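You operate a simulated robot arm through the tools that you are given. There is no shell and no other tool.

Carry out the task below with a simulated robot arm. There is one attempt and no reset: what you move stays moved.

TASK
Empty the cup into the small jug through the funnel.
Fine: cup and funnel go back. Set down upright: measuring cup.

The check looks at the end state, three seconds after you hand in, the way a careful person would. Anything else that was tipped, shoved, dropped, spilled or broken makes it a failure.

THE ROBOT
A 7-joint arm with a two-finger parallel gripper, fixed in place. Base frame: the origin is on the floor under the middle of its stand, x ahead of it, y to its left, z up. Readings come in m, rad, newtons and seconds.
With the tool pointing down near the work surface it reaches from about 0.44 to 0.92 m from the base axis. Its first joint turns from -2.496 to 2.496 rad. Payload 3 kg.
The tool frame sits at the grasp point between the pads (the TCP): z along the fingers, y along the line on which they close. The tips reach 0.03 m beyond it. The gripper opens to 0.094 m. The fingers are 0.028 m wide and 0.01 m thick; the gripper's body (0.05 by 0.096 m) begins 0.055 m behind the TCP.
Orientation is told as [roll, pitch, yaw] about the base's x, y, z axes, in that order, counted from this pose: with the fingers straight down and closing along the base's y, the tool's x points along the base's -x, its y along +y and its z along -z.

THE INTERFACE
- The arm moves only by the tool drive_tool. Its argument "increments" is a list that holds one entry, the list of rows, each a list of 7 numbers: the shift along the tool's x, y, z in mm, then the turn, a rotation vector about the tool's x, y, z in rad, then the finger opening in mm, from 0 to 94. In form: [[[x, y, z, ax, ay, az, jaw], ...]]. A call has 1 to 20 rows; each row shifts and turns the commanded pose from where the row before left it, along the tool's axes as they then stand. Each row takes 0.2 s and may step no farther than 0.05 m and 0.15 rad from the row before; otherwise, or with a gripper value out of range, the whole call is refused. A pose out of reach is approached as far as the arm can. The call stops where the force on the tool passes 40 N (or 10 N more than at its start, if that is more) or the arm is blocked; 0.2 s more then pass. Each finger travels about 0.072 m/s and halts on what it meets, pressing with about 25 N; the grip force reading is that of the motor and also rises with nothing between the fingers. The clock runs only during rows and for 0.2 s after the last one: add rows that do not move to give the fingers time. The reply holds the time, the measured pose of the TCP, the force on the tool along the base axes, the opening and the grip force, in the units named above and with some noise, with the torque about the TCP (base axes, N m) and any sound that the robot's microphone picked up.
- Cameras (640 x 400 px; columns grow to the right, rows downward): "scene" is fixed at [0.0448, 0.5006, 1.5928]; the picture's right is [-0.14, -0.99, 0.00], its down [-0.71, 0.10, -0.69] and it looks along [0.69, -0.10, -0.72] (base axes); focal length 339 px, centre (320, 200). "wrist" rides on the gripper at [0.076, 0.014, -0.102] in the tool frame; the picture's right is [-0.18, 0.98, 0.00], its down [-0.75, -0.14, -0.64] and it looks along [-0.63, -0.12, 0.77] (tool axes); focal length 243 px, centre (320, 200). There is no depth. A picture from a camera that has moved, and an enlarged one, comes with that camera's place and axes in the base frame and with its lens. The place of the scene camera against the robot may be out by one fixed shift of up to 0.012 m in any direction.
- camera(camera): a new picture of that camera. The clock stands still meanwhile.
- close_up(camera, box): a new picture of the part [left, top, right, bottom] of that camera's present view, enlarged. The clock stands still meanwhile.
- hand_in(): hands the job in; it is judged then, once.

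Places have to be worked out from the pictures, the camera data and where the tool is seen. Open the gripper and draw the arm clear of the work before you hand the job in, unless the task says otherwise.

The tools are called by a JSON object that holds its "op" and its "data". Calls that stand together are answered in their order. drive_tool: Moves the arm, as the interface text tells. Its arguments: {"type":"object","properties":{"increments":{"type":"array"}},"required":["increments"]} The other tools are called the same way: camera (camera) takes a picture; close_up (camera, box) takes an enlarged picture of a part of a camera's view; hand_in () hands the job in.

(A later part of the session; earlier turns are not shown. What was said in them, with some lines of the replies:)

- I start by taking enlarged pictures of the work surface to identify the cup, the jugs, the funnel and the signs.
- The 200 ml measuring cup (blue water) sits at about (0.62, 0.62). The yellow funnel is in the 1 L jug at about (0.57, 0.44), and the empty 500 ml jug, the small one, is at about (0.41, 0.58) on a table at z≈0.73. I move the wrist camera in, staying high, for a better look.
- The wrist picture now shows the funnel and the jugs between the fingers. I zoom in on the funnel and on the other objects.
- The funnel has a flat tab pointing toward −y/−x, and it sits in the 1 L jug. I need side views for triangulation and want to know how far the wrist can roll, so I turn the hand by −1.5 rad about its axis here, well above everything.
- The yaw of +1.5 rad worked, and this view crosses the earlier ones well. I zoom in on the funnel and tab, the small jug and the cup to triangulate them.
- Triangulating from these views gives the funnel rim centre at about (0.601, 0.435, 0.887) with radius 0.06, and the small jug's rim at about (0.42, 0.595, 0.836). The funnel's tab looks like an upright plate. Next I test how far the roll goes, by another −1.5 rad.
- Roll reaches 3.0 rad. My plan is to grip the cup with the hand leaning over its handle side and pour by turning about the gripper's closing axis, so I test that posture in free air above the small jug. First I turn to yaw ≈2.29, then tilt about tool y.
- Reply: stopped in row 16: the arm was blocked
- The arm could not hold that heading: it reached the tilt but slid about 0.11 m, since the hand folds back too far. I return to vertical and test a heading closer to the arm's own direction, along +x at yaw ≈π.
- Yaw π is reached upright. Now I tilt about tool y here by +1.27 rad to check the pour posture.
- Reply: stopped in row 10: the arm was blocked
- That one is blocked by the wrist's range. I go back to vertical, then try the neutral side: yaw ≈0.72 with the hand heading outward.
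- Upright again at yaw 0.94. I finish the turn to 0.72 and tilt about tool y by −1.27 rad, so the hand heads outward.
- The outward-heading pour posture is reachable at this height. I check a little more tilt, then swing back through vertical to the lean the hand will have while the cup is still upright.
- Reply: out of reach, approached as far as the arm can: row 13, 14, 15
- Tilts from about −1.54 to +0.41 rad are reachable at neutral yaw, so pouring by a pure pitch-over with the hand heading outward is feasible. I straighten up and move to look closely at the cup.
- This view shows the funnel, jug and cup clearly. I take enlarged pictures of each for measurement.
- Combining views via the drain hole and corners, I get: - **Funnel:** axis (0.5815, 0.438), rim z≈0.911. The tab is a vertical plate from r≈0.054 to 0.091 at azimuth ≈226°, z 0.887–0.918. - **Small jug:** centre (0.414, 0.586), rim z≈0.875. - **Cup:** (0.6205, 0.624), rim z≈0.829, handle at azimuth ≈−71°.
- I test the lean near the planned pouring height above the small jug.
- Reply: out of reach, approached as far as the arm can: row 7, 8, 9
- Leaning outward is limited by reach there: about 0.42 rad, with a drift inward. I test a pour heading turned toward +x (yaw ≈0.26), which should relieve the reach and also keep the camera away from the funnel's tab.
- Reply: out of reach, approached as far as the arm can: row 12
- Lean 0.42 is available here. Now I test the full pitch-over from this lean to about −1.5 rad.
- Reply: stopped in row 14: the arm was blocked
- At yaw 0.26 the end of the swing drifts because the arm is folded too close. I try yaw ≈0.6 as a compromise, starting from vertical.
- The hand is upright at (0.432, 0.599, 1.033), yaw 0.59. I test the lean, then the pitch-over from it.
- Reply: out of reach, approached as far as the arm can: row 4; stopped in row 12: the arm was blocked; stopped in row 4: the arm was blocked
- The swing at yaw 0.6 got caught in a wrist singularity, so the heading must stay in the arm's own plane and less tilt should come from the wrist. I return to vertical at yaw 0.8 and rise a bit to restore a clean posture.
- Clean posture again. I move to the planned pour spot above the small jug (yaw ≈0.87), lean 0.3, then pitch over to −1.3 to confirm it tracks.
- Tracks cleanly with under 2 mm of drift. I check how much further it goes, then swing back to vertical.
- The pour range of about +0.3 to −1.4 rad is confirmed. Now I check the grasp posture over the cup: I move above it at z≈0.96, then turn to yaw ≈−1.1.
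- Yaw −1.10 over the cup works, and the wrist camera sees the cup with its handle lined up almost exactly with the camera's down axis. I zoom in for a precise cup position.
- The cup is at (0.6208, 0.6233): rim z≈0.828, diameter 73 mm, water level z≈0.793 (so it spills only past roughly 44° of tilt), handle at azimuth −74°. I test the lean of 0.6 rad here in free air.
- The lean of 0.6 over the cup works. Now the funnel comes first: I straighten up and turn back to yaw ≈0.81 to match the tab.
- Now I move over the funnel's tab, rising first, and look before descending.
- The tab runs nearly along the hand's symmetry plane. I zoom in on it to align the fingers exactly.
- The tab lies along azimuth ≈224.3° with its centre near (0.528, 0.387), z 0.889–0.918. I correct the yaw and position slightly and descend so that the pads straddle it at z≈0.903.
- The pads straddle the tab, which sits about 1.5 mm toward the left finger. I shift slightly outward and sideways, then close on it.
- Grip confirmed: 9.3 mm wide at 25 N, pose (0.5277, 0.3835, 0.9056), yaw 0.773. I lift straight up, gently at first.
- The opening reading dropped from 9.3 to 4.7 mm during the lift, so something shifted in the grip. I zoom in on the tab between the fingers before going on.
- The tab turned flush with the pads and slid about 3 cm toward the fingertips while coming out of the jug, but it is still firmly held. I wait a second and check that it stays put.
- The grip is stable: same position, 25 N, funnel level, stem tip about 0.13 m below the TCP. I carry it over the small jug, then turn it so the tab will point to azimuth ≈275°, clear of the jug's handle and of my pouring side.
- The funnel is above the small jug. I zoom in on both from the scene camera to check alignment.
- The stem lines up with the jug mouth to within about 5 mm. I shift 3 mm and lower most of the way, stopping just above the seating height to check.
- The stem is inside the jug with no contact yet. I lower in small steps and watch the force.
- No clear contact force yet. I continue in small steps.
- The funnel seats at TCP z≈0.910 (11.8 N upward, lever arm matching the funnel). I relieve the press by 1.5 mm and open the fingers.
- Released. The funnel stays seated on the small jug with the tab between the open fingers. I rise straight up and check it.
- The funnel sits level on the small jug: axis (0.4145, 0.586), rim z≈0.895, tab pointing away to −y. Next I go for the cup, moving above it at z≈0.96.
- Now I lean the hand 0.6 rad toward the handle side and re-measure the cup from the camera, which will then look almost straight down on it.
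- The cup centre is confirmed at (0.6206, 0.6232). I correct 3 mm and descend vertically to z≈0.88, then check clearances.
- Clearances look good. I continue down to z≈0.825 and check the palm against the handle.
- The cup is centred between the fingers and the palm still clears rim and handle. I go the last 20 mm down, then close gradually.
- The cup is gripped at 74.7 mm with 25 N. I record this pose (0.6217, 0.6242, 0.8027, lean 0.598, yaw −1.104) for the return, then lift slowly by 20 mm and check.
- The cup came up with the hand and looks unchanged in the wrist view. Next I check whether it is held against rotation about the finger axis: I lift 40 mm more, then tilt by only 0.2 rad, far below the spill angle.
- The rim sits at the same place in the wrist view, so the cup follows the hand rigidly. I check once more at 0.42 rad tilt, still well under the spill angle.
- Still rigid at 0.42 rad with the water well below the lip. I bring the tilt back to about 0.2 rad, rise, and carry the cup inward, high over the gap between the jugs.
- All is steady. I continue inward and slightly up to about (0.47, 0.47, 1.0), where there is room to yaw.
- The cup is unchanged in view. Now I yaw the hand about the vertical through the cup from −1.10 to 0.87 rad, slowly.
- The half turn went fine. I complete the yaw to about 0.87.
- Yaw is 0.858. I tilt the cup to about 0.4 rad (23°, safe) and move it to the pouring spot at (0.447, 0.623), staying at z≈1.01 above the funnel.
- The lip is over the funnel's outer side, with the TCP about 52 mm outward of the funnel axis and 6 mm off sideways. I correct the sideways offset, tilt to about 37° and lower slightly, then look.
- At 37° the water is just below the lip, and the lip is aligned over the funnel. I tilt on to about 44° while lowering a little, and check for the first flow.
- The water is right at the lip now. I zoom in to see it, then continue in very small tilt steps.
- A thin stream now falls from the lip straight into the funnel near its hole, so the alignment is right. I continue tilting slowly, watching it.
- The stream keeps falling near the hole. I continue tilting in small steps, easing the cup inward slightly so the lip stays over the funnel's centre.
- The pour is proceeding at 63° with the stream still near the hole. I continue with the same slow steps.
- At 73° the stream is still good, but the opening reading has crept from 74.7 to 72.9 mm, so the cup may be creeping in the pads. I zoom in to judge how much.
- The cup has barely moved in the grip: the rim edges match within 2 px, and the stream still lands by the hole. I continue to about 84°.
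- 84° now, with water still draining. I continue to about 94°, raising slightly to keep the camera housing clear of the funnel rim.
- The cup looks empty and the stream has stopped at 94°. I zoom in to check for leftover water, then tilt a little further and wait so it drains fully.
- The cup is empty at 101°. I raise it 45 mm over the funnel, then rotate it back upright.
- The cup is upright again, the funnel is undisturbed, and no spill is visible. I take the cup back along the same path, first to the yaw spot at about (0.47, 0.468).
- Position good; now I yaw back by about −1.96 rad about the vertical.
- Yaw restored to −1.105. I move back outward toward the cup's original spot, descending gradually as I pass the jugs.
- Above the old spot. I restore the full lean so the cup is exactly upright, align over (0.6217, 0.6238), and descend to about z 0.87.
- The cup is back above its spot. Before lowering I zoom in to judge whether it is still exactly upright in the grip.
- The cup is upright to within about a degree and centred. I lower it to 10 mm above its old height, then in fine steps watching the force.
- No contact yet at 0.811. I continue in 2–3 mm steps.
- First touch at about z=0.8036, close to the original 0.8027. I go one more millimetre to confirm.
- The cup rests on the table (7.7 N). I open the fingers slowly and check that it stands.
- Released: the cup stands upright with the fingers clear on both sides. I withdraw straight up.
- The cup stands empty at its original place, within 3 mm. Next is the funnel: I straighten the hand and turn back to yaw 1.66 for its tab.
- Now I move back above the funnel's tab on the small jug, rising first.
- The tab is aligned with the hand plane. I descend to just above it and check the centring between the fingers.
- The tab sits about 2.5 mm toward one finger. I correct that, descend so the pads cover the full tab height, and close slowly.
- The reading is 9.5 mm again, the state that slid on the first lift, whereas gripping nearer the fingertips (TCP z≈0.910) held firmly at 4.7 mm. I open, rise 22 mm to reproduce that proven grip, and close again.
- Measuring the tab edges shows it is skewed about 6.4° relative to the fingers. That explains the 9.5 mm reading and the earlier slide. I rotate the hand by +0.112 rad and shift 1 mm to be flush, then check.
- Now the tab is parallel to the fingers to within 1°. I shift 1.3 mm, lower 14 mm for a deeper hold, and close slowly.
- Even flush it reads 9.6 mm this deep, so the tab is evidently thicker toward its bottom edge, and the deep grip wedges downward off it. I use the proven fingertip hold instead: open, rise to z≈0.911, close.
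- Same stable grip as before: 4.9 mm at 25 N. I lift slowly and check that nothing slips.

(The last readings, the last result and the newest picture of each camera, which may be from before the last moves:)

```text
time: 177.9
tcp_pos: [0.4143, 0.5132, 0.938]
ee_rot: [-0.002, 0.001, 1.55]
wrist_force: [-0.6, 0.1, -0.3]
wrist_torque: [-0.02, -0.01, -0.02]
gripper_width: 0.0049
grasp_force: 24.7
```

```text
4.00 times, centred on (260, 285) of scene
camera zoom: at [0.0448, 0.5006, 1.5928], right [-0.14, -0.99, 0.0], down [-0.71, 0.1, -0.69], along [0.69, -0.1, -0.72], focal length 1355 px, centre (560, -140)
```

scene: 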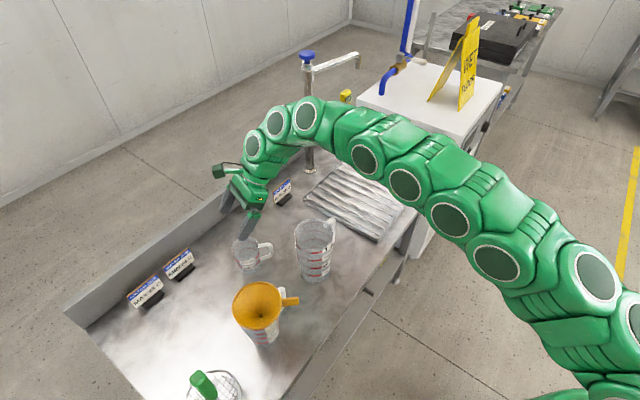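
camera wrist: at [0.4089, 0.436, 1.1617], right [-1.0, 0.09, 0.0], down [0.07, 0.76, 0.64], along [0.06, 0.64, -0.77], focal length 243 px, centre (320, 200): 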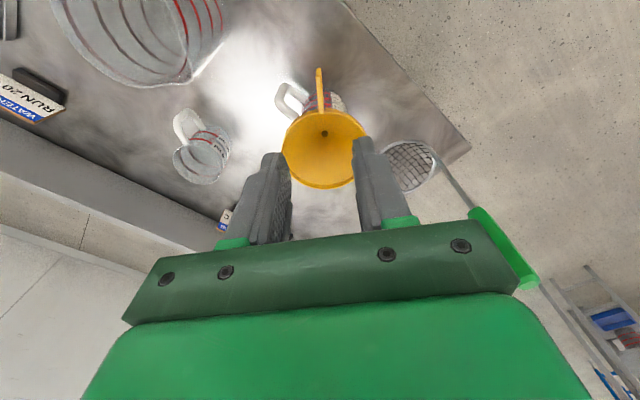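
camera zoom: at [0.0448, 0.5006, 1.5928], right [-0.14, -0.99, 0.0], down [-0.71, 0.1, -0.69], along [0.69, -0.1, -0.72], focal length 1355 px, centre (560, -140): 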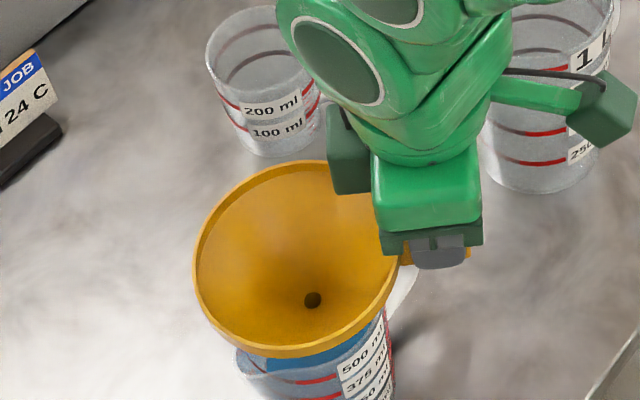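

No slip. I lift the funnel fully clear of the small jug.

{"op": "drive_tool", "data": {"increments": [[[0, 0, -15, 0, 0, 0, 0], [0, 0, -20, 0, 0, 0, 0], [0, 0, -20, 0, 0, 0, 0], [0, 0, -20, 0, 0, 0, 0], [0, 0, -20, 0, 0, 0, 0], [0, 0, -20, 0, 0, 0, 0], [0, 0, -20, 0, 0, 0, 0], [0, 0, -12, 0, 0, 0, 0], [0, 0, 0, 0, 0, 0, 0]]]}}

{"op": "camera", "data": {"camera": "scene"}}

{"op": "close_up", "data": {"camera": "scene", "box": [180, 240, 340, 340]}}

{"op": "camera", "data": {"camera": "wrist"}}

```text
time: 179.9
tcp_pos: [0.4151, 0.515, 1.084]
ee_rot: [0.001, 0.002, 1.55]
wrist_force: [0.1, -0.8, -0.8]
wrist_torque: [-0.03, 0.01, 0.0]
gripper_width: 0.0049
grasp_force: 25.3
```

```text
taken
```

scene: 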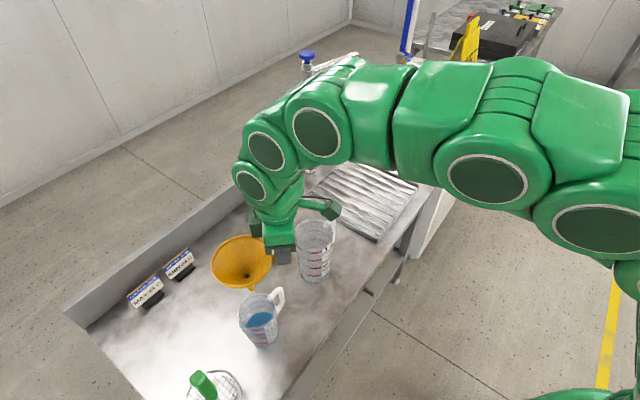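

```text
4.00 times, centred on (260, 290) of scene
camera zoom: at [0.0448, 0.5006, 1.5928], right [-0.14, -0.99, 0.0], down [-0.71, 0.1, -0.69], along [0.69, -0.1, -0.72], focal length 1355 px, centre (560, -160)
```

zoom: 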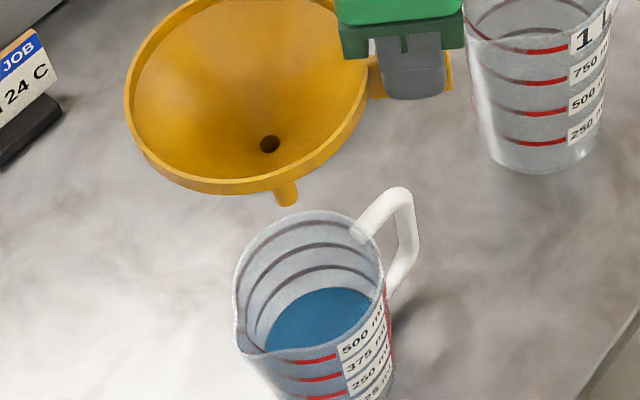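

```text
taken
camera wrist: at [0.3993, 0.4392, 1.1865], right [-0.98, 0.2, 0.0], down [0.16, 0.75, 0.64], along [0.13, 0.63, -0.77], focal length 243 px, centre (320, 200)
```

wrist: 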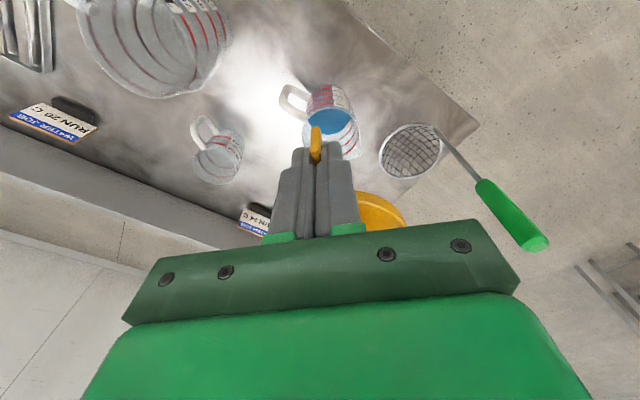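

The small jug now holds the water and the funnel is clear of it. I measure the 1 L jug's rim for the return.

{"op": "close_up", "data": {"camera": "scene", "box": [280, 205, 376, 265]}}

{"op": "close_up", "data": {"camera": "wrist", "box": [60, 0, 252, 120]}}

```text
6.67 times, centred on (328, 235) of scene
camera zoom: at [0.0448, 0.5006, 1.5928], right [-0.14, -0.99, 0.0], down [-0.71, 0.1, -0.69], along [0.69, -0.1, -0.72], focal length 2258 px, centre (267, -33)
```

zoom: 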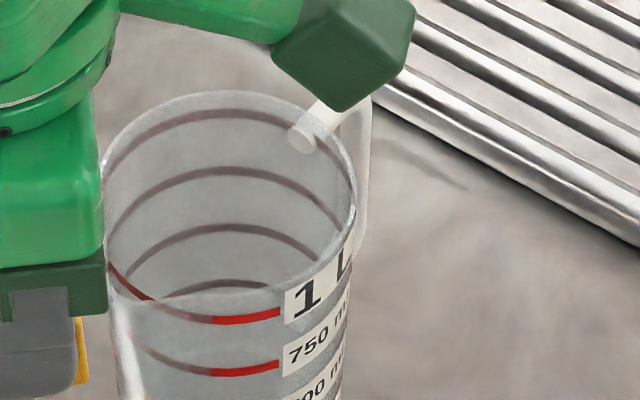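

```text
3.33 times, centred on (156, 60) of wrist
camera zoom: at [0.3993, 0.4392, 1.1865], right [-0.98, 0.2, 0.0], down [0.16, 0.75, 0.64], along [0.13, 0.63, -0.77], focal length 809 px, centre (867, 667)
```

zoom: 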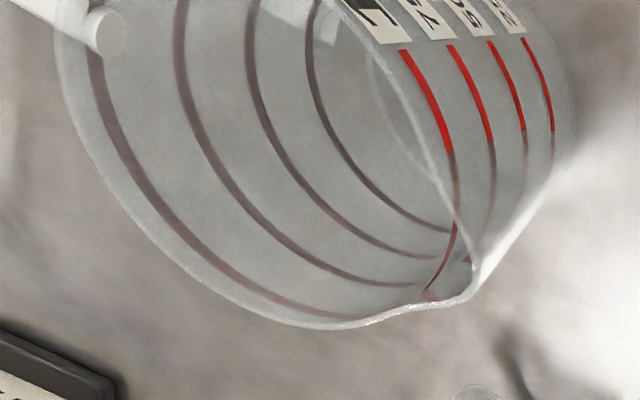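

The 1 L jug is still where it was, axis ≈(0.5805, 0.4385). I turn the funnel back to yaw 0.75 and carry it over that jug.

{"op": "drive_tool", "data": {"increments": [[[0, 0, -5, 0, 0, 0.06, 0], [0, 0, -5, 0, 0, 0.12, 0], [0, 0, 0, 0, 0, 0.12, 0], [0, 0, 0, 0, 0, 0.12, 0], [0, 0, 0, 0, 0, 0.12, 0], [0, 0, 0, 0, 0, 0.12, 0], [0, 0, 0, 0, 0, 0.14, 0], [0.2, -8, 0, 0, 0, 0, 0], [0.4, -18, 0, 0, 0, 0, 0], [0.4, -22, 0, 0, 0, 0, 0], [0.4, -22, 0, 0, 0, 0, 0], [0.4, -22, 0, 0, 0, 0, 0], [0.4, -22, 0, 0, 0, 0, 0], [0.4, -22, 0, 0, 0, 0, 0], [0.4, -22, 0, 0, 0, 0, 0], [0.4, -13, 0, 0, 0, 0, 0], [0, 0, 0, 0, 0, 0, 0]]]}}

{"op": "camera", "data": {"camera": "scene"}}

{"op": "close_up", "data": {"camera": "scene", "box": [260, 165, 388, 245]}}

{"op": "camera", "data": {"camera": "wrist"}}

```text
time: 183.5
tcp_pos: [0.5266, 0.3878, 1.0967]
ee_rot: [-0.003, 0.001, 0.752]
wrist_force: [0.0, 0.3, -0.4]
wrist_torque: [0.01, 0.02, 0.02]
gripper_width: 0.0052
grasp_force: 24.4
```

```text
taken
```

scene: 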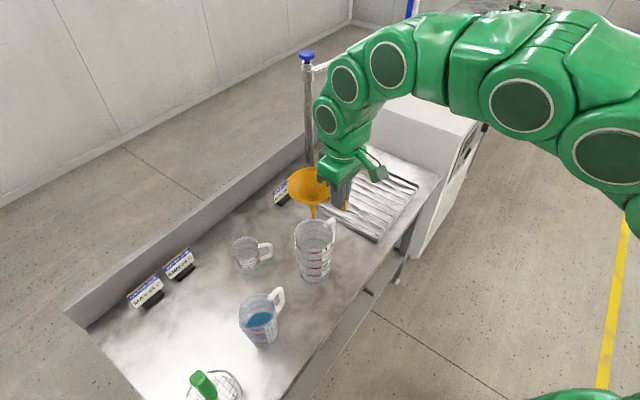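

```text
5.00 times, centred on (324, 205) of scene
camera zoom: at [0.0448, 0.5006, 1.5928], right [-0.14, -0.99, 0.0], down [-0.71, 0.1, -0.69], along [0.69, -0.1, -0.72], focal length 1693 px, centre (300, 175)
```

zoom: 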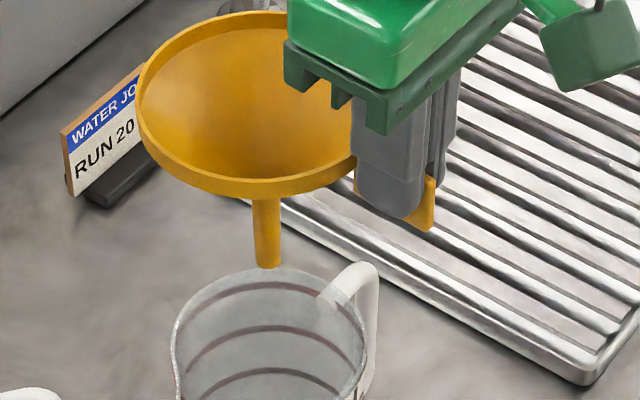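

```text
taken
camera wrist: at [0.4624, 0.3464, 1.1987], right [-0.54, 0.84, 0.0], down [0.65, 0.41, 0.64], along [0.54, 0.34, -0.77], focal length 243 px, centre (320, 200)
```

wrist: 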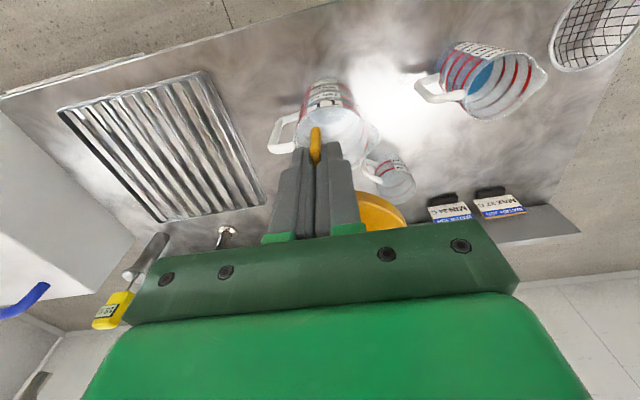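

The stem is over the jug mouth to within a few millimetres. I lower to about 20 mm above the expected seat and check.

{"op": "drive_tool", "data": {"increments": [[[0, 0, 15, 0, 0, 0, 0], [0, 0, 22, 0, 0, 0, 0], [0, 0, 22, 0, 0, 0, 0], [0, 0, 22, 0, 0, 0, 0], [0, 0, 22, 0, 0, 0, 0], [0, 0, 20, 0, 0, 0, 0], [0, 0, 15, 0, 0, 0, 0], [0, 0, 0, 0, 0, 0, 0]]]}}

{"op": "close_up", "data": {"camera": "scene", "box": [260, 180, 388, 260]}}

{"op": "camera", "data": {"camera": "wrist"}}

```text
time: 185.3
tcp_pos: [0.5285, 0.3866, 0.9582]
ee_rot: [-0.002, 0.0, 0.752]
wrist_force: [0.5, 0.3, -0.5]
wrist_torque: [0.02, -0.01, -0.01]
gripper_width: 0.005
grasp_force: 25.6
```

```text
5.00 times, centred on (324, 220) of scene
camera zoom: at [0.0448, 0.5006, 1.5928], right [-0.14, -0.99, 0.0], down [-0.71, 0.1, -0.69], along [0.69, -0.1, -0.72], focal length 1693 px, centre (300, 100)
```

zoom: 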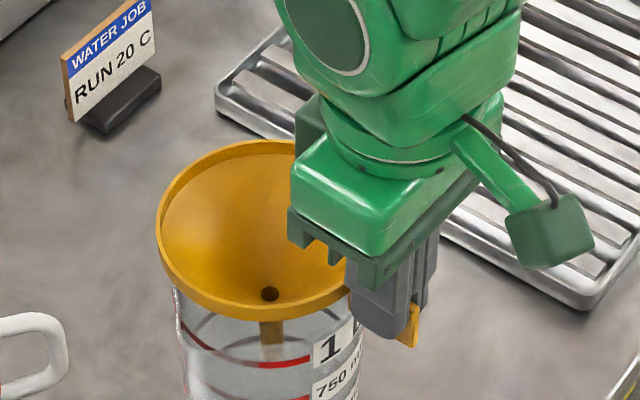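

```text
taken
camera wrist: at [0.4634, 0.3458, 1.0596], right [-0.54, 0.84, 0.0], down [0.65, 0.41, 0.64], along [0.54, 0.34, -0.77], focal length 243 px, centre (320, 200)
```

wrist: 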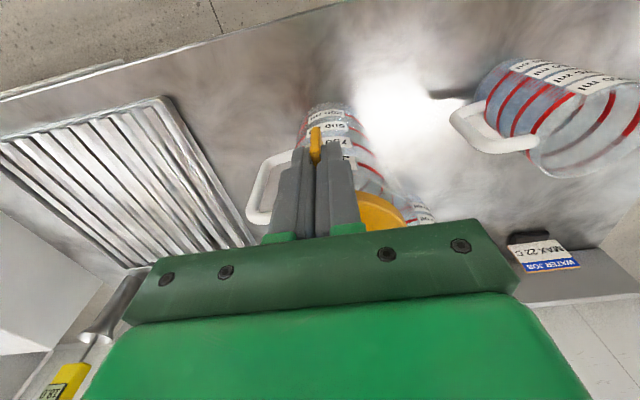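

The stem is centred inside the jug. I lower in small steps, watching the force.

{"op": "drive_tool", "data": {"increments": [[[0, 0, 5, 0, 0, 0, 0], [0, 0, 5, 0, 0, 0, 0], [0, 0, 4, 0, 0, 0, 0], [0, 0, 0, 0, 0, 0, 0]]]}}

{"op": "drive_tool", "data": {"increments": [[[0, 0, 4, 0, 0, 0, 0], [0, 0, 0, 0, 0, 0, 0]]]}}

{"op": "drive_tool", "data": {"increments": [[[0, 0, 3, 0, 0, 0, 0], [0, 0, 0, 0, 0, 0, 0]]]}}

```text
time: 186.3
tcp_pos: [0.5297, 0.3859, 0.9444]
ee_rot: [-0.002, -0.001, 0.75]
wrist_force: [-4.9, -1.9, 29.9]
wrist_torque: [0.45, -0.29, 0.02]
gripper_width: 0.0048
grasp_force: 25.5
```

```text
time: 186.6
tcp_pos: [0.5307, 0.3869, 0.9433]
ee_rot: [-0.001, -0.001, 0.749]
wrist_force: [-3.8, -1.6, 13.3]
wrist_torque: [0.17, -0.07, 0.04]
gripper_width: 0.0049
grasp_force: 25.2
stopped in row 1: the force on the tool passed its limit at 48 N (the readings are from after the stop); the commanded pose is now the measured one
```

```text
time: 187.0
tcp_pos: [0.5308, 0.3871, 0.9434]
ee_rot: [0.0, -0.006, 0.75]
wrist_force: [-1.2, -1.6, 10.0]
wrist_torque: [0.13, -0.07, 0.02]
gripper_width: 0.0048
grasp_force: 24.8
stopped in row 1: the force on the tool passed its limit at 48 N (the readings are from after the stop); the commanded pose is now the measured one
```

Contact came early, at z≈0.945 with a short lever arm: the bottom of the tab is probably resting on the jug's rim, so the funnel is a few millimetres too far outward. I raise 15 mm at once and look.

{"op": "drive_tool", "data": {"increments": [[[0, 0, -5, 0, 0, 0, 0], [0, 0, -10, 0, 0, 0, 0], [0, 0, 0, 0, 0, 0, 0]]]}}

{"op": "close_up", "data": {"camera": "scene", "box": [260, 180, 388, 260]}}

{"op": "close_up", "data": {"camera": "wrist", "box": [240, 90, 432, 210]}}

{"op": "camera", "data": {"camera": "scene"}}

```text
time: 187.8
tcp_pos: [0.5311, 0.3861, 0.9586]
ee_rot: [-0.002, -0.005, 0.751]
wrist_force: [-0.1, -1.0, -1.0]
wrist_torque: [-0.04, 0.04, -0.02]
gripper_width: 0.0047
grasp_force: 25.5
```

```text
5.00 times, centred on (324, 220) of scene
camera zoom: at [0.0448, 0.5006, 1.5928], right [-0.14, -0.99, 0.0], down [-0.71, 0.1, -0.69], along [0.69, -0.1, -0.72], focal length 1693 px, centre (300, 100)
```

zoom: 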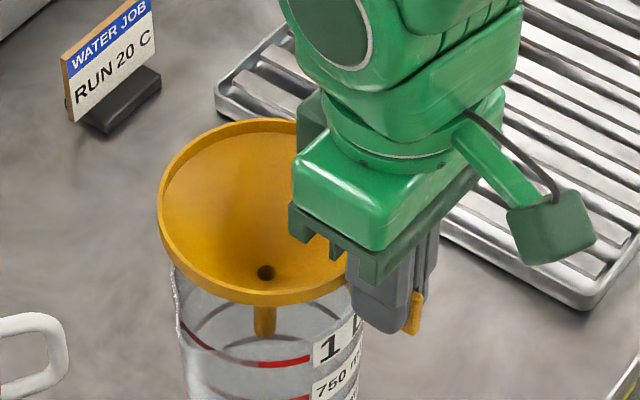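

```text
3.33 times, centred on (336, 150) of wrist
camera zoom: at [0.4657, 0.3447, 1.0598], right [-0.54, 0.84, 0.0], down [0.64, 0.41, 0.65], along [0.55, 0.34, -0.76], focal length 809 px, centre (267, 367)
```

zoom: 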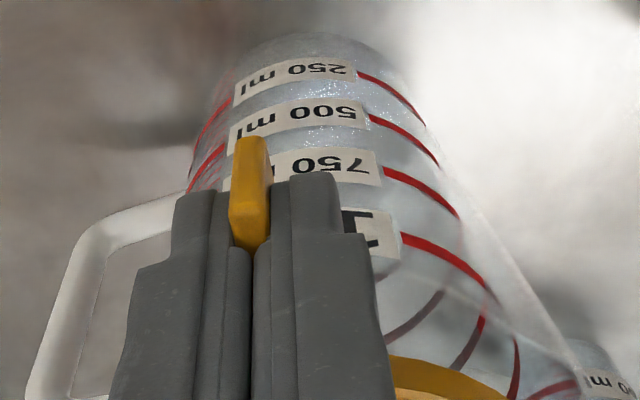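

```text
taken
```

scene: 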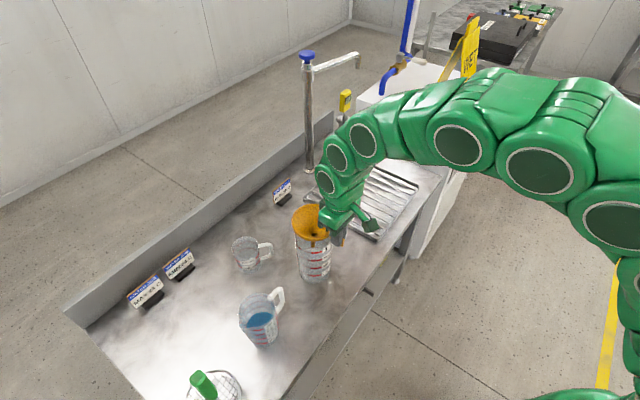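

The funnel is still held, slightly tilted and about 7 mm higher in the grip. I zoom in on the jug's near rim to see how far to shift.

{"op": "close_up", "data": {"camera": "wrist", "box": [320, 130, 448, 210]}}

{"op": "close_up", "data": {"camera": "scene", "box": [280, 200, 360, 250]}}

{"op": "close_up", "data": {"camera": "wrist", "box": [240, 130, 336, 190]}}

```text
5.00 times, centred on (384, 170) of wrist
camera zoom: at [0.4657, 0.3447, 1.0598], right [-0.54, 0.84, 0.0], down [0.64, 0.41, 0.65], along [0.55, 0.34, -0.76], focal length 1213 px, centre (0, 350)
```

zoom: 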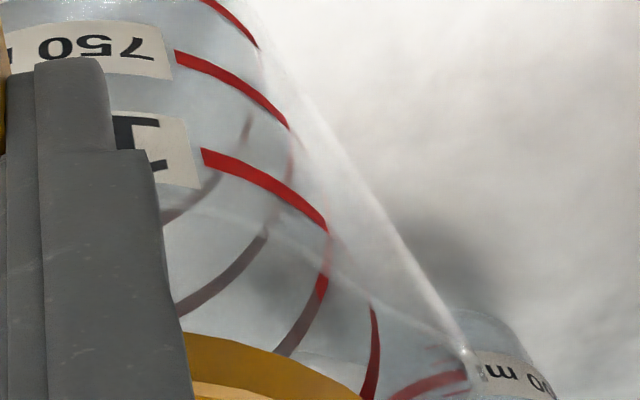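

```text
8.00 times, centred on (320, 225) of scene
camera zoom: at [0.0448, 0.5006, 1.5928], right [-0.14, -0.99, 0.0], down [-0.71, 0.1, -0.69], along [0.69, -0.1, -0.72], focal length 2709 px, centre (320, 0)
```

zoom: 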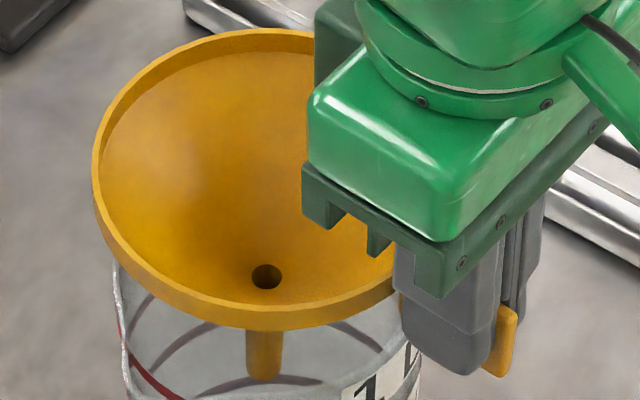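

```text
6.67 times, centred on (288, 160) of wrist
camera zoom: at [0.4657, 0.3447, 1.0598], right [-0.54, 0.84, 0.0], down [0.64, 0.41, 0.65], along [0.55, 0.34, -0.76], focal length 1618 px, centre (533, 467)
```

zoom: 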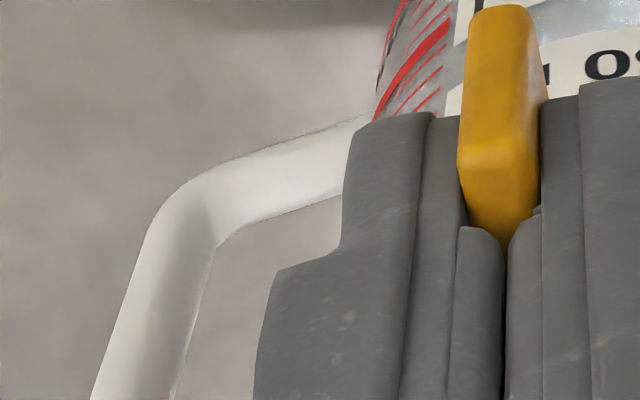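

To decide, I compare the 1 L jug's position with the very first picture, using the identical enlargement.

{"op": "close_up", "data": {"camera": "scene", "box": [200, 190, 380, 302]}}

```text
3.56 times, centred on (290, 246) of scene
camera zoom: at [0.0448, 0.5006, 1.5928], right [-0.14, -0.99, 0.0], down [-0.71, 0.1, -0.69], along [0.69, -0.1, -0.72], focal length 1204 px, centre (427, 36)
```

zoom: 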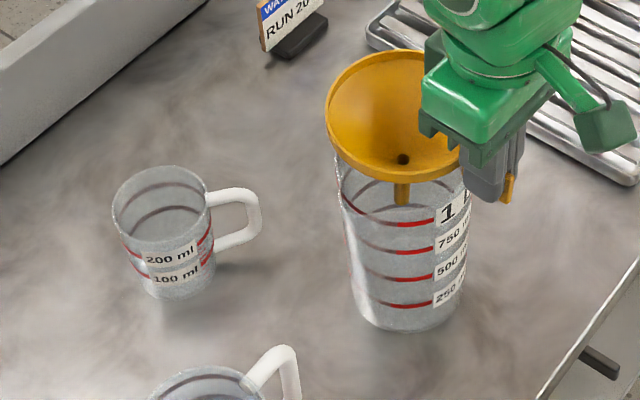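

The jug has not moved at all; its markings sit on the same pixels. The contact point lies on the jug's rim under the tab, so the tab's inner edge caught the rim by a few millimetres. I shift 4 mm toward the tab side and lower gently, one step at a time.

{"op": "drive_tool", "data": {"increments": [[[4, 0, 0, 0, 0, 0, 0], [0, 0, 4, 0, 0, 0, 0], [0, 0, 4, 0, 0, 0, 0], [0, 0, 3, 0, 0, 0, 0], [0, 0, 0, 0, 0, 0, 0]]]}}

```text
time: 189.0
tcp_pos: [0.5283, 0.3838, 0.9481]
ee_rot: [-0.002, -0.003, 0.751]
wrist_force: [0.2, 0.1, -0.5]
wrist_torque: [-0.01, 0.04, -0.01]
gripper_width: 0.0049
grasp_force: 25.2
```

No contact at 0.948. I continue with 2–3 mm steps, one at a time.

{"op": "drive_tool", "data": {"increments": [[[0, 0, 3, 0, 0, 0, 0], [0, 0, 0, 0, 0, 0, 0]]]}}

```text
time: 189.6
tcp_pos: [0.5293, 0.382, 0.9434]
ee_rot: [-0.002, -0.003, 0.75]
wrist_force: [0.2, 0.3, -0.2]
wrist_torque: [0.01, 0.04, 0.01]
gripper_width: 0.0048
grasp_force: 25.3
```

Still free at about 0.944. Next 2 mm step.

{"op": "drive_tool", "data": {"increments": [[[0, 0, 2, 0, 0, 0, 0], [0, 0, 0, 0, 0, 0, 0]]]}}

```text
time: 190.2
tcp_pos: [0.5282, 0.3849, 0.9439]
ee_rot: [-0.003, -0.003, 0.75]
wrist_force: [0.5, 0.0, -1.4]
wrist_torque: [0.01, 0.02, 0.0]
gripper_width: 0.0049
grasp_force: 24.7
```

No force yet. I continue down by 2 mm.

{"op": "drive_tool", "data": {"increments": [[[0, 0, 2, 0, 0, 0, 0], [0, 0, 0, 0, 0, 0, 0]]]}}

```text
time: 190.8
tcp_pos: [0.5294, 0.3852, 0.94]
ee_rot: [-0.003, -0.003, 0.75]
wrist_force: [-0.4, 0.5, -0.1]
wrist_torque: [0.01, 0.0, 0.02]
gripper_width: 0.0049
grasp_force: 25.0
```

Free at 0.940. Another 2 mm.

{"op": "drive_tool", "data": {"increments": [[[0, 0, 2, 0, 0, 0, 0], [0, 0, 0, 0, 0, 0, 0]]]}}

```text
time: 191.4
tcp_pos: [0.5274, 0.3841, 0.9398]
ee_rot: [-0.002, -0.004, 0.749]
wrist_force: [-0.1, -0.9, 0.4]
wrist_torque: [-0.07, 0.01, 0.02]
gripper_width: 0.0049
grasp_force: 24.9
```

Possibly a first touch (small torque). One more 2 mm step.

{"op": "drive_tool", "data": {"increments": [[[0, 0, 2, 0, 0, 0, 0], [0, 0, 0, 0, 0, 0, 0]]]}}

{"op": "close_up", "data": {"camera": "scene", "box": [260, 180, 388, 260]}}

```text
time: 192.0
tcp_pos: [0.5281, 0.385, 0.9369]
ee_rot: [-0.003, -0.003, 0.751]
wrist_force: [-1.0, -0.8, -0.4]
wrist_torque: [-0.03, -0.01, 0.0]
gripper_width: 0.0048
grasp_force: 25.0
```

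```text
5.00 times, centred on (324, 220) of scene
camera zoom: at [0.0448, 0.5006, 1.5928], right [-0.14, -0.99, 0.0], down [-0.71, 0.1, -0.69], along [0.69, -0.1, -0.72], focal length 1693 px, centre (300, 100)
```

zoom: 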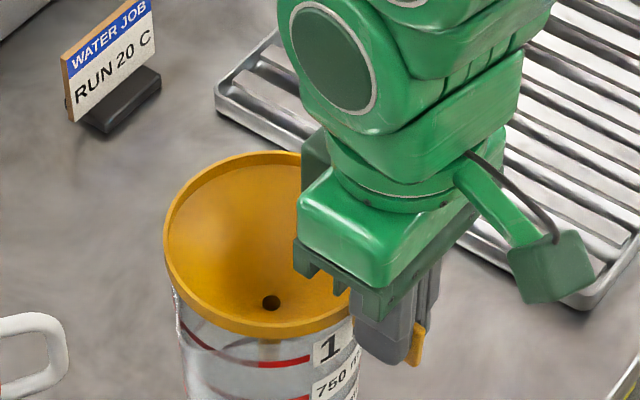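

The rim is still about 8–15 mm above its original height in the picture, with no contact. I continue in small steps.

{"op": "drive_tool", "data": {"increments": [[[0, 0, 3, 0, 0, 0, 0], [0, 0, 0, 0, 0, 0, 0]]]}}

```text
time: 192.6
tcp_pos: [0.5289, 0.3832, 0.9332]
ee_rot: [-0.002, -0.003, 0.75]
wrist_force: [0.1, -0.1, 0.3]
wrist_torque: [-0.02, 0.02, 0.02]
gripper_width: 0.005
grasp_force: 25.2
```

Free at 0.933. Another 3 mm.

{"op": "drive_tool", "data": {"increments": [[[0, 0, 3, 0, 0, 0, 0], [0, 0, 0, 0, 0, 0, 0]]]}}

```text
time: 193.2
tcp_pos: [0.5277, 0.3833, 0.9307]
ee_rot: [-0.001, -0.005, 0.751]
wrist_force: [0.0, 1.1, 2.5]
wrist_torque: [0.04, -0.07, 0.07]
gripper_width: 0.0047
grasp_force: 25.3
```

A light touch (about 2.5 N) at 0.931. I go 1.5 mm more to confirm.

{"op": "drive_tool", "data": {"increments": [[[0, 0, 1.5, 0, 0, 0, 0], [0, 0, 0, 0, 0, 0, 0]]]}}

{"op": "close_up", "data": {"camera": "scene", "box": [260, 180, 388, 260]}}

```text
time: 193.8
tcp_pos: [0.5283, 0.3844, 0.9294]
ee_rot: [-0.002, -0.005, 0.751]
wrist_force: [-0.9, 2.3, 17.3]
wrist_torque: [0.68, -0.71, 0.18]
gripper_width: 0.005
grasp_force: 25.4
```

```text
5.00 times, centred on (324, 220) of scene
camera zoom: at [0.0448, 0.5006, 1.5928], right [-0.14, -0.99, 0.0], down [-0.71, 0.1, -0.69], along [0.69, -0.1, -0.72], focal length 1693 px, centre (300, 100)
```

zoom: 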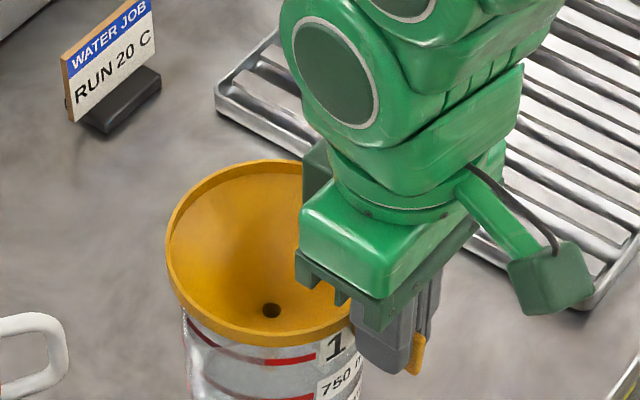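

Now 17 N with a 57 mm lever arm, so the load is carried around the funnel's cone: it is seated, with the rim back at its original image height. I relieve 1 mm and open slowly.

{"op": "drive_tool", "data": {"increments": [[[0, 0, -1, 0, 0, 0, 0], [0, 0, 0, 0, 0, 0, 4], [0, 0, 0, 0, 0, 0, 7], [0, 0, 0, 0, 0, 0, 11], [0, 0, 0, 0, 0, 0, 18], [0, 0, 0, 0, 0, 0, 26], [0, 0, 0, 0, 0, 0, 34], [0, 0, 0, 0, 0, 0, 34]]]}}

{"op": "close_up", "data": {"camera": "scene", "box": [260, 180, 388, 260]}}

{"op": "camera", "data": {"camera": "wrist"}}

```text
time: 195.6
tcp_pos: [0.5283, 0.3838, 0.9286]
ee_rot: [-0.002, -0.004, 0.751]
wrist_force: [0.9, -0.9, -0.4]
wrist_torque: [-0.02, 0.03, 0.01]
gripper_width: 0.0339
grasp_force: 0.1
```

```text
5.00 times, centred on (324, 220) of scene
camera zoom: at [0.0448, 0.5006, 1.5928], right [-0.14, -0.99, 0.0], down [-0.71, 0.1, -0.69], along [0.69, -0.1, -0.72], focal length 1693 px, centre (300, 100)
```

zoom: 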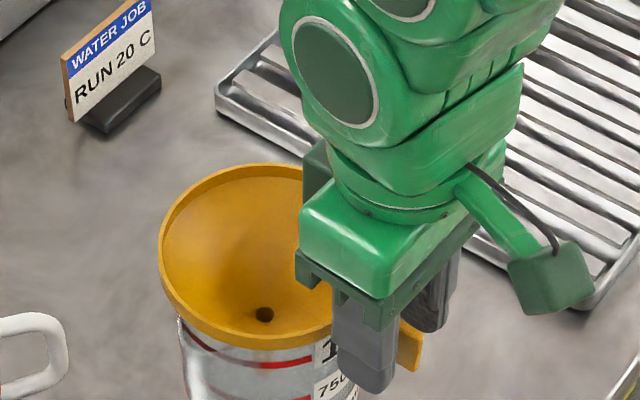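

```text
taken
camera wrist: at [0.4623, 0.3424, 1.0311], right [-0.54, 0.84, 0.0], down [0.64, 0.41, 0.65], along [0.55, 0.34, -0.76], focal length 243 px, centre (320, 200)
```

wrist: 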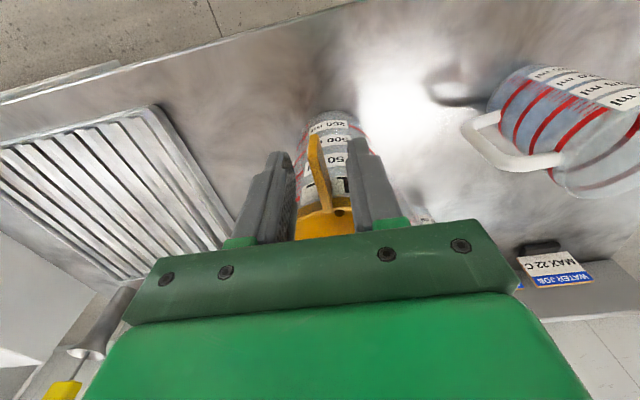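

Released. The funnel's rim and hole are back within about 1 px of the original picture. I rise straight up off the tab.

{"op": "drive_tool", "data": {"increments": [[[0, 0, -8, 0, 0, 0, 34], [0, 0, -15, 0, 0, 0, 34], [0, 0, -25, 0, 0, 0, 34], [0, 0, -35, 0, 0, 0, 40], [0, 0, -40, 0, 0, 0, 60], [0, 0, -40, 0, 0, 0, 94], [0, 0, 0, 0, 0, 0, 94]]]}}

{"op": "camera", "data": {"camera": "wrist"}}

{"op": "close_up", "data": {"camera": "scene", "box": [200, 190, 380, 302]}}

{"op": "close_up", "data": {"camera": "wrist", "box": [240, 70, 432, 190]}}

```text
time: 197.2
tcp_pos: [0.527, 0.3836, 1.0939]
ee_rot: [-0.003, -0.004, 0.752]
wrist_force: [-0.1, 0.6, 0.3]
wrist_torque: [0.02, 0.0, -0.02]
gripper_width: 0.0942
grasp_force: 0.0
```

```text
taken
camera wrist: at [0.462, 0.3419, 1.1967], right [-0.54, 0.84, 0.0], down [0.64, 0.41, 0.65], along [0.55, 0.34, -0.76], focal length 243 px, centre (320, 200)
```

wrist: 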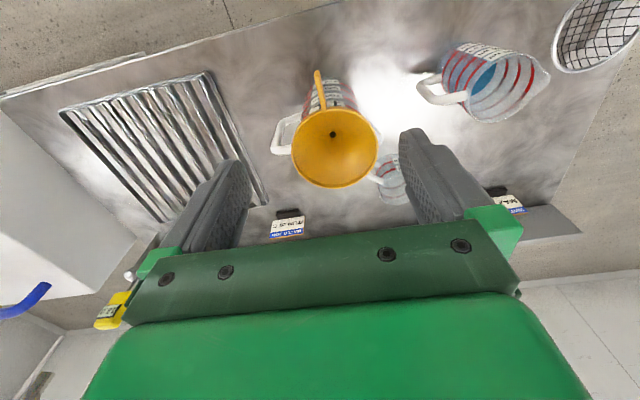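

```text
3.56 times, centred on (290, 246) of scene
camera zoom: at [0.0448, 0.5006, 1.5928], right [-0.14, -0.99, 0.0], down [-0.71, 0.1, -0.69], along [0.69, -0.1, -0.72], focal length 1204 px, centre (427, 36)
```

zoom: 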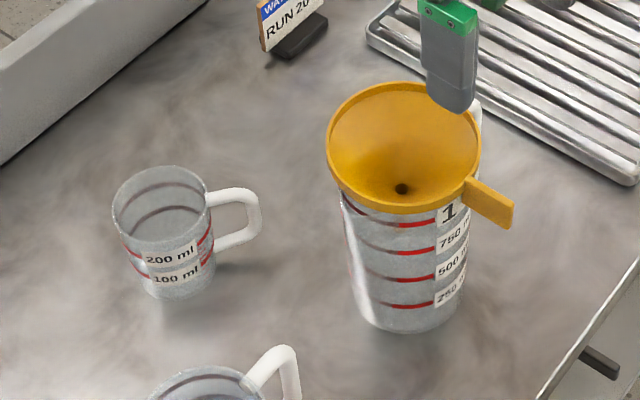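

```text
3.33 times, centred on (336, 130) of wrist
camera zoom: at [0.462, 0.3419, 1.1967], right [-0.54, 0.84, 0.0], down [0.64, 0.41, 0.65], along [0.55, 0.34, -0.76], focal length 809 px, centre (267, 433)
```

zoom: 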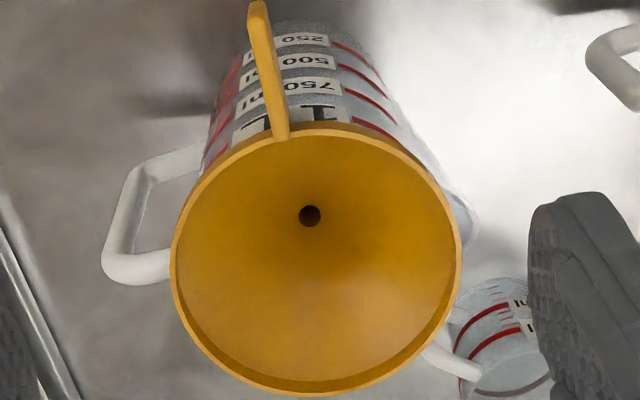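

The scene matches the starting picture: funnel back on the 1 L jug with its tab the same way, empty cup upright in its place, water in the small jug. I withdraw the arm to near its starting pose and take final pictures.

{"op": "drive_tool", "data": {"increments": [[[10, 1, -30, 0, 0, 0, 94], [25, 2.7, -25, 0, 0, 0, 94], [25, 2.7, -25, 0, 0, 0, 94], [25, 2.7, -25, 0, 0, 0, 94], [25, 2.7, -25, 0, 0, 0, 94], [25, 2.7, -25, 0, 0, 0, 94], [25, 2.7, -25, 0, 0, 0, 94], [25, 2.7, -20, 0, 0, 0, 94], [10, 1, 0, 0, 0, 0, 94], [0, 0, 0, 0, 0, 0, 94], [0, 0, 0, 0, 0, 0, 94]]]}}

{"op": "camera", "data": {"camera": "scene"}}

{"op": "close_up", "data": {"camera": "scene", "box": [200, 190, 380, 302]}}

{"op": "close_up", "data": {"camera": "scene", "box": [160, 280, 352, 400]}}

{"op": "close_up", "data": {"camera": "scene", "box": [100, 170, 340, 320]}}

```text
time: 199.6
tcp_pos: [0.3765, 0.2646, 1.285]
ee_rot: [0.04, 0.01, 0.745]
wrist_force: [0.4, 1.1, -0.6]
wrist_torque: [-0.01, 0.02, -0.02]
gripper_width: 0.0937
grasp_force: 0.1
```

```text
taken
```

scene: 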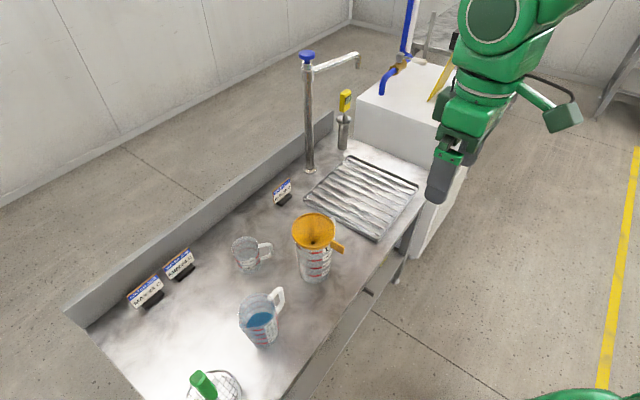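

```text
3.56 times, centred on (290, 246) of scene
camera zoom: at [0.0448, 0.5006, 1.5928], right [-0.14, -0.99, 0.0], down [-0.71, 0.1, -0.69], along [0.69, -0.1, -0.72], focal length 1204 px, centre (427, 36)
```

zoom: 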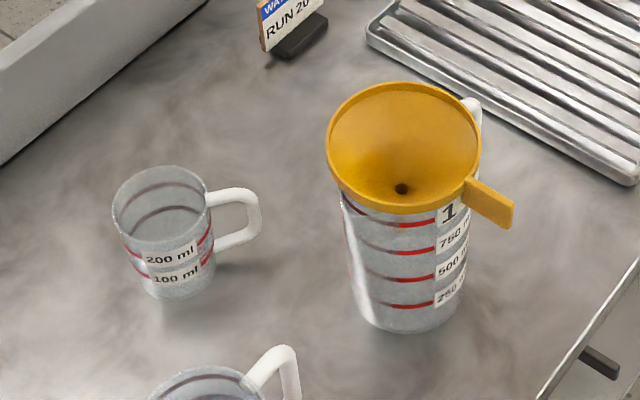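

```text
3.33 times, centred on (256, 340) of scene
camera zoom: at [0.0448, 0.5006, 1.5928], right [-0.14, -0.99, 0.0], down [-0.71, 0.1, -0.69], along [0.69, -0.1, -0.72], focal length 1129 px, centre (533, -267)
```

zoom: 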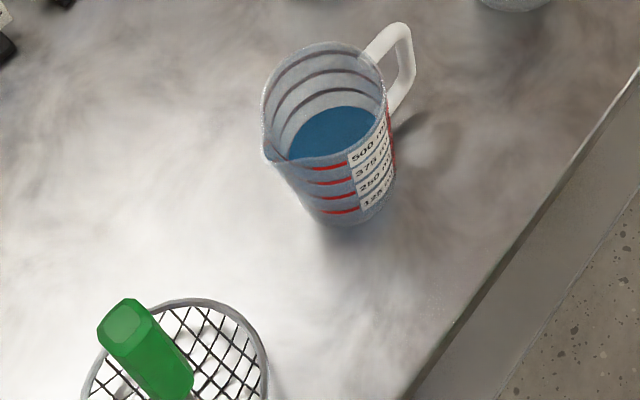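

```text
2.67 times, centred on (220, 245) of scene
camera zoom: at [0.0448, 0.5006, 1.5928], right [-0.14, -0.99, 0.0], down [-0.71, 0.1, -0.69], along [0.69, -0.1, -0.72], focal length 903 px, centre (587, 80)
```

zoom: 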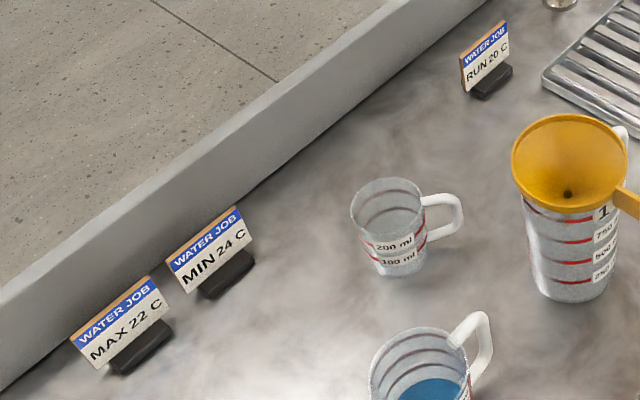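

The final view shows:
- **Small jug:** holds the water and sits in its place.
- **Measuring cup:** empty and upright where it started.
- **Funnel:** back on the 1 L jug.
- **Surroundings:** signs and strainer untouched, no spill visible.
- **Arm:** clear, with the gripper open.

I hand in.

{"op": "hand_in", "data": {}}

```text
The job is handed in.
```

I poured the cup's water into the small jug (the 500 ml one) through the funnel. The job is handed in; no verdict has come back.

- **Water:** the cup looked empty at a tilt of about 100°. I saw no spill in the last pictures.
- **Measuring cup:** it stands upright, within about 3 mm of where it started.
- **Funnel:** it is back on the 1 L jug with its tab pointing the same way. It may be tilted a few degrees, with the tab side slightly low. The pictures were not clear enough to be sure.
- **Small jug:** it may have moved about 2 mm while the funnel was set on it and lifted off.
- **Hard contact:** on the first try at returning the funnel, its tab caught the 1 L jug's rim and the force reached 48 N. Pictures taken afterwards show that jug had not moved.

The signs and the strainer look unchanged. The arm is clear of the work with the gripper open.
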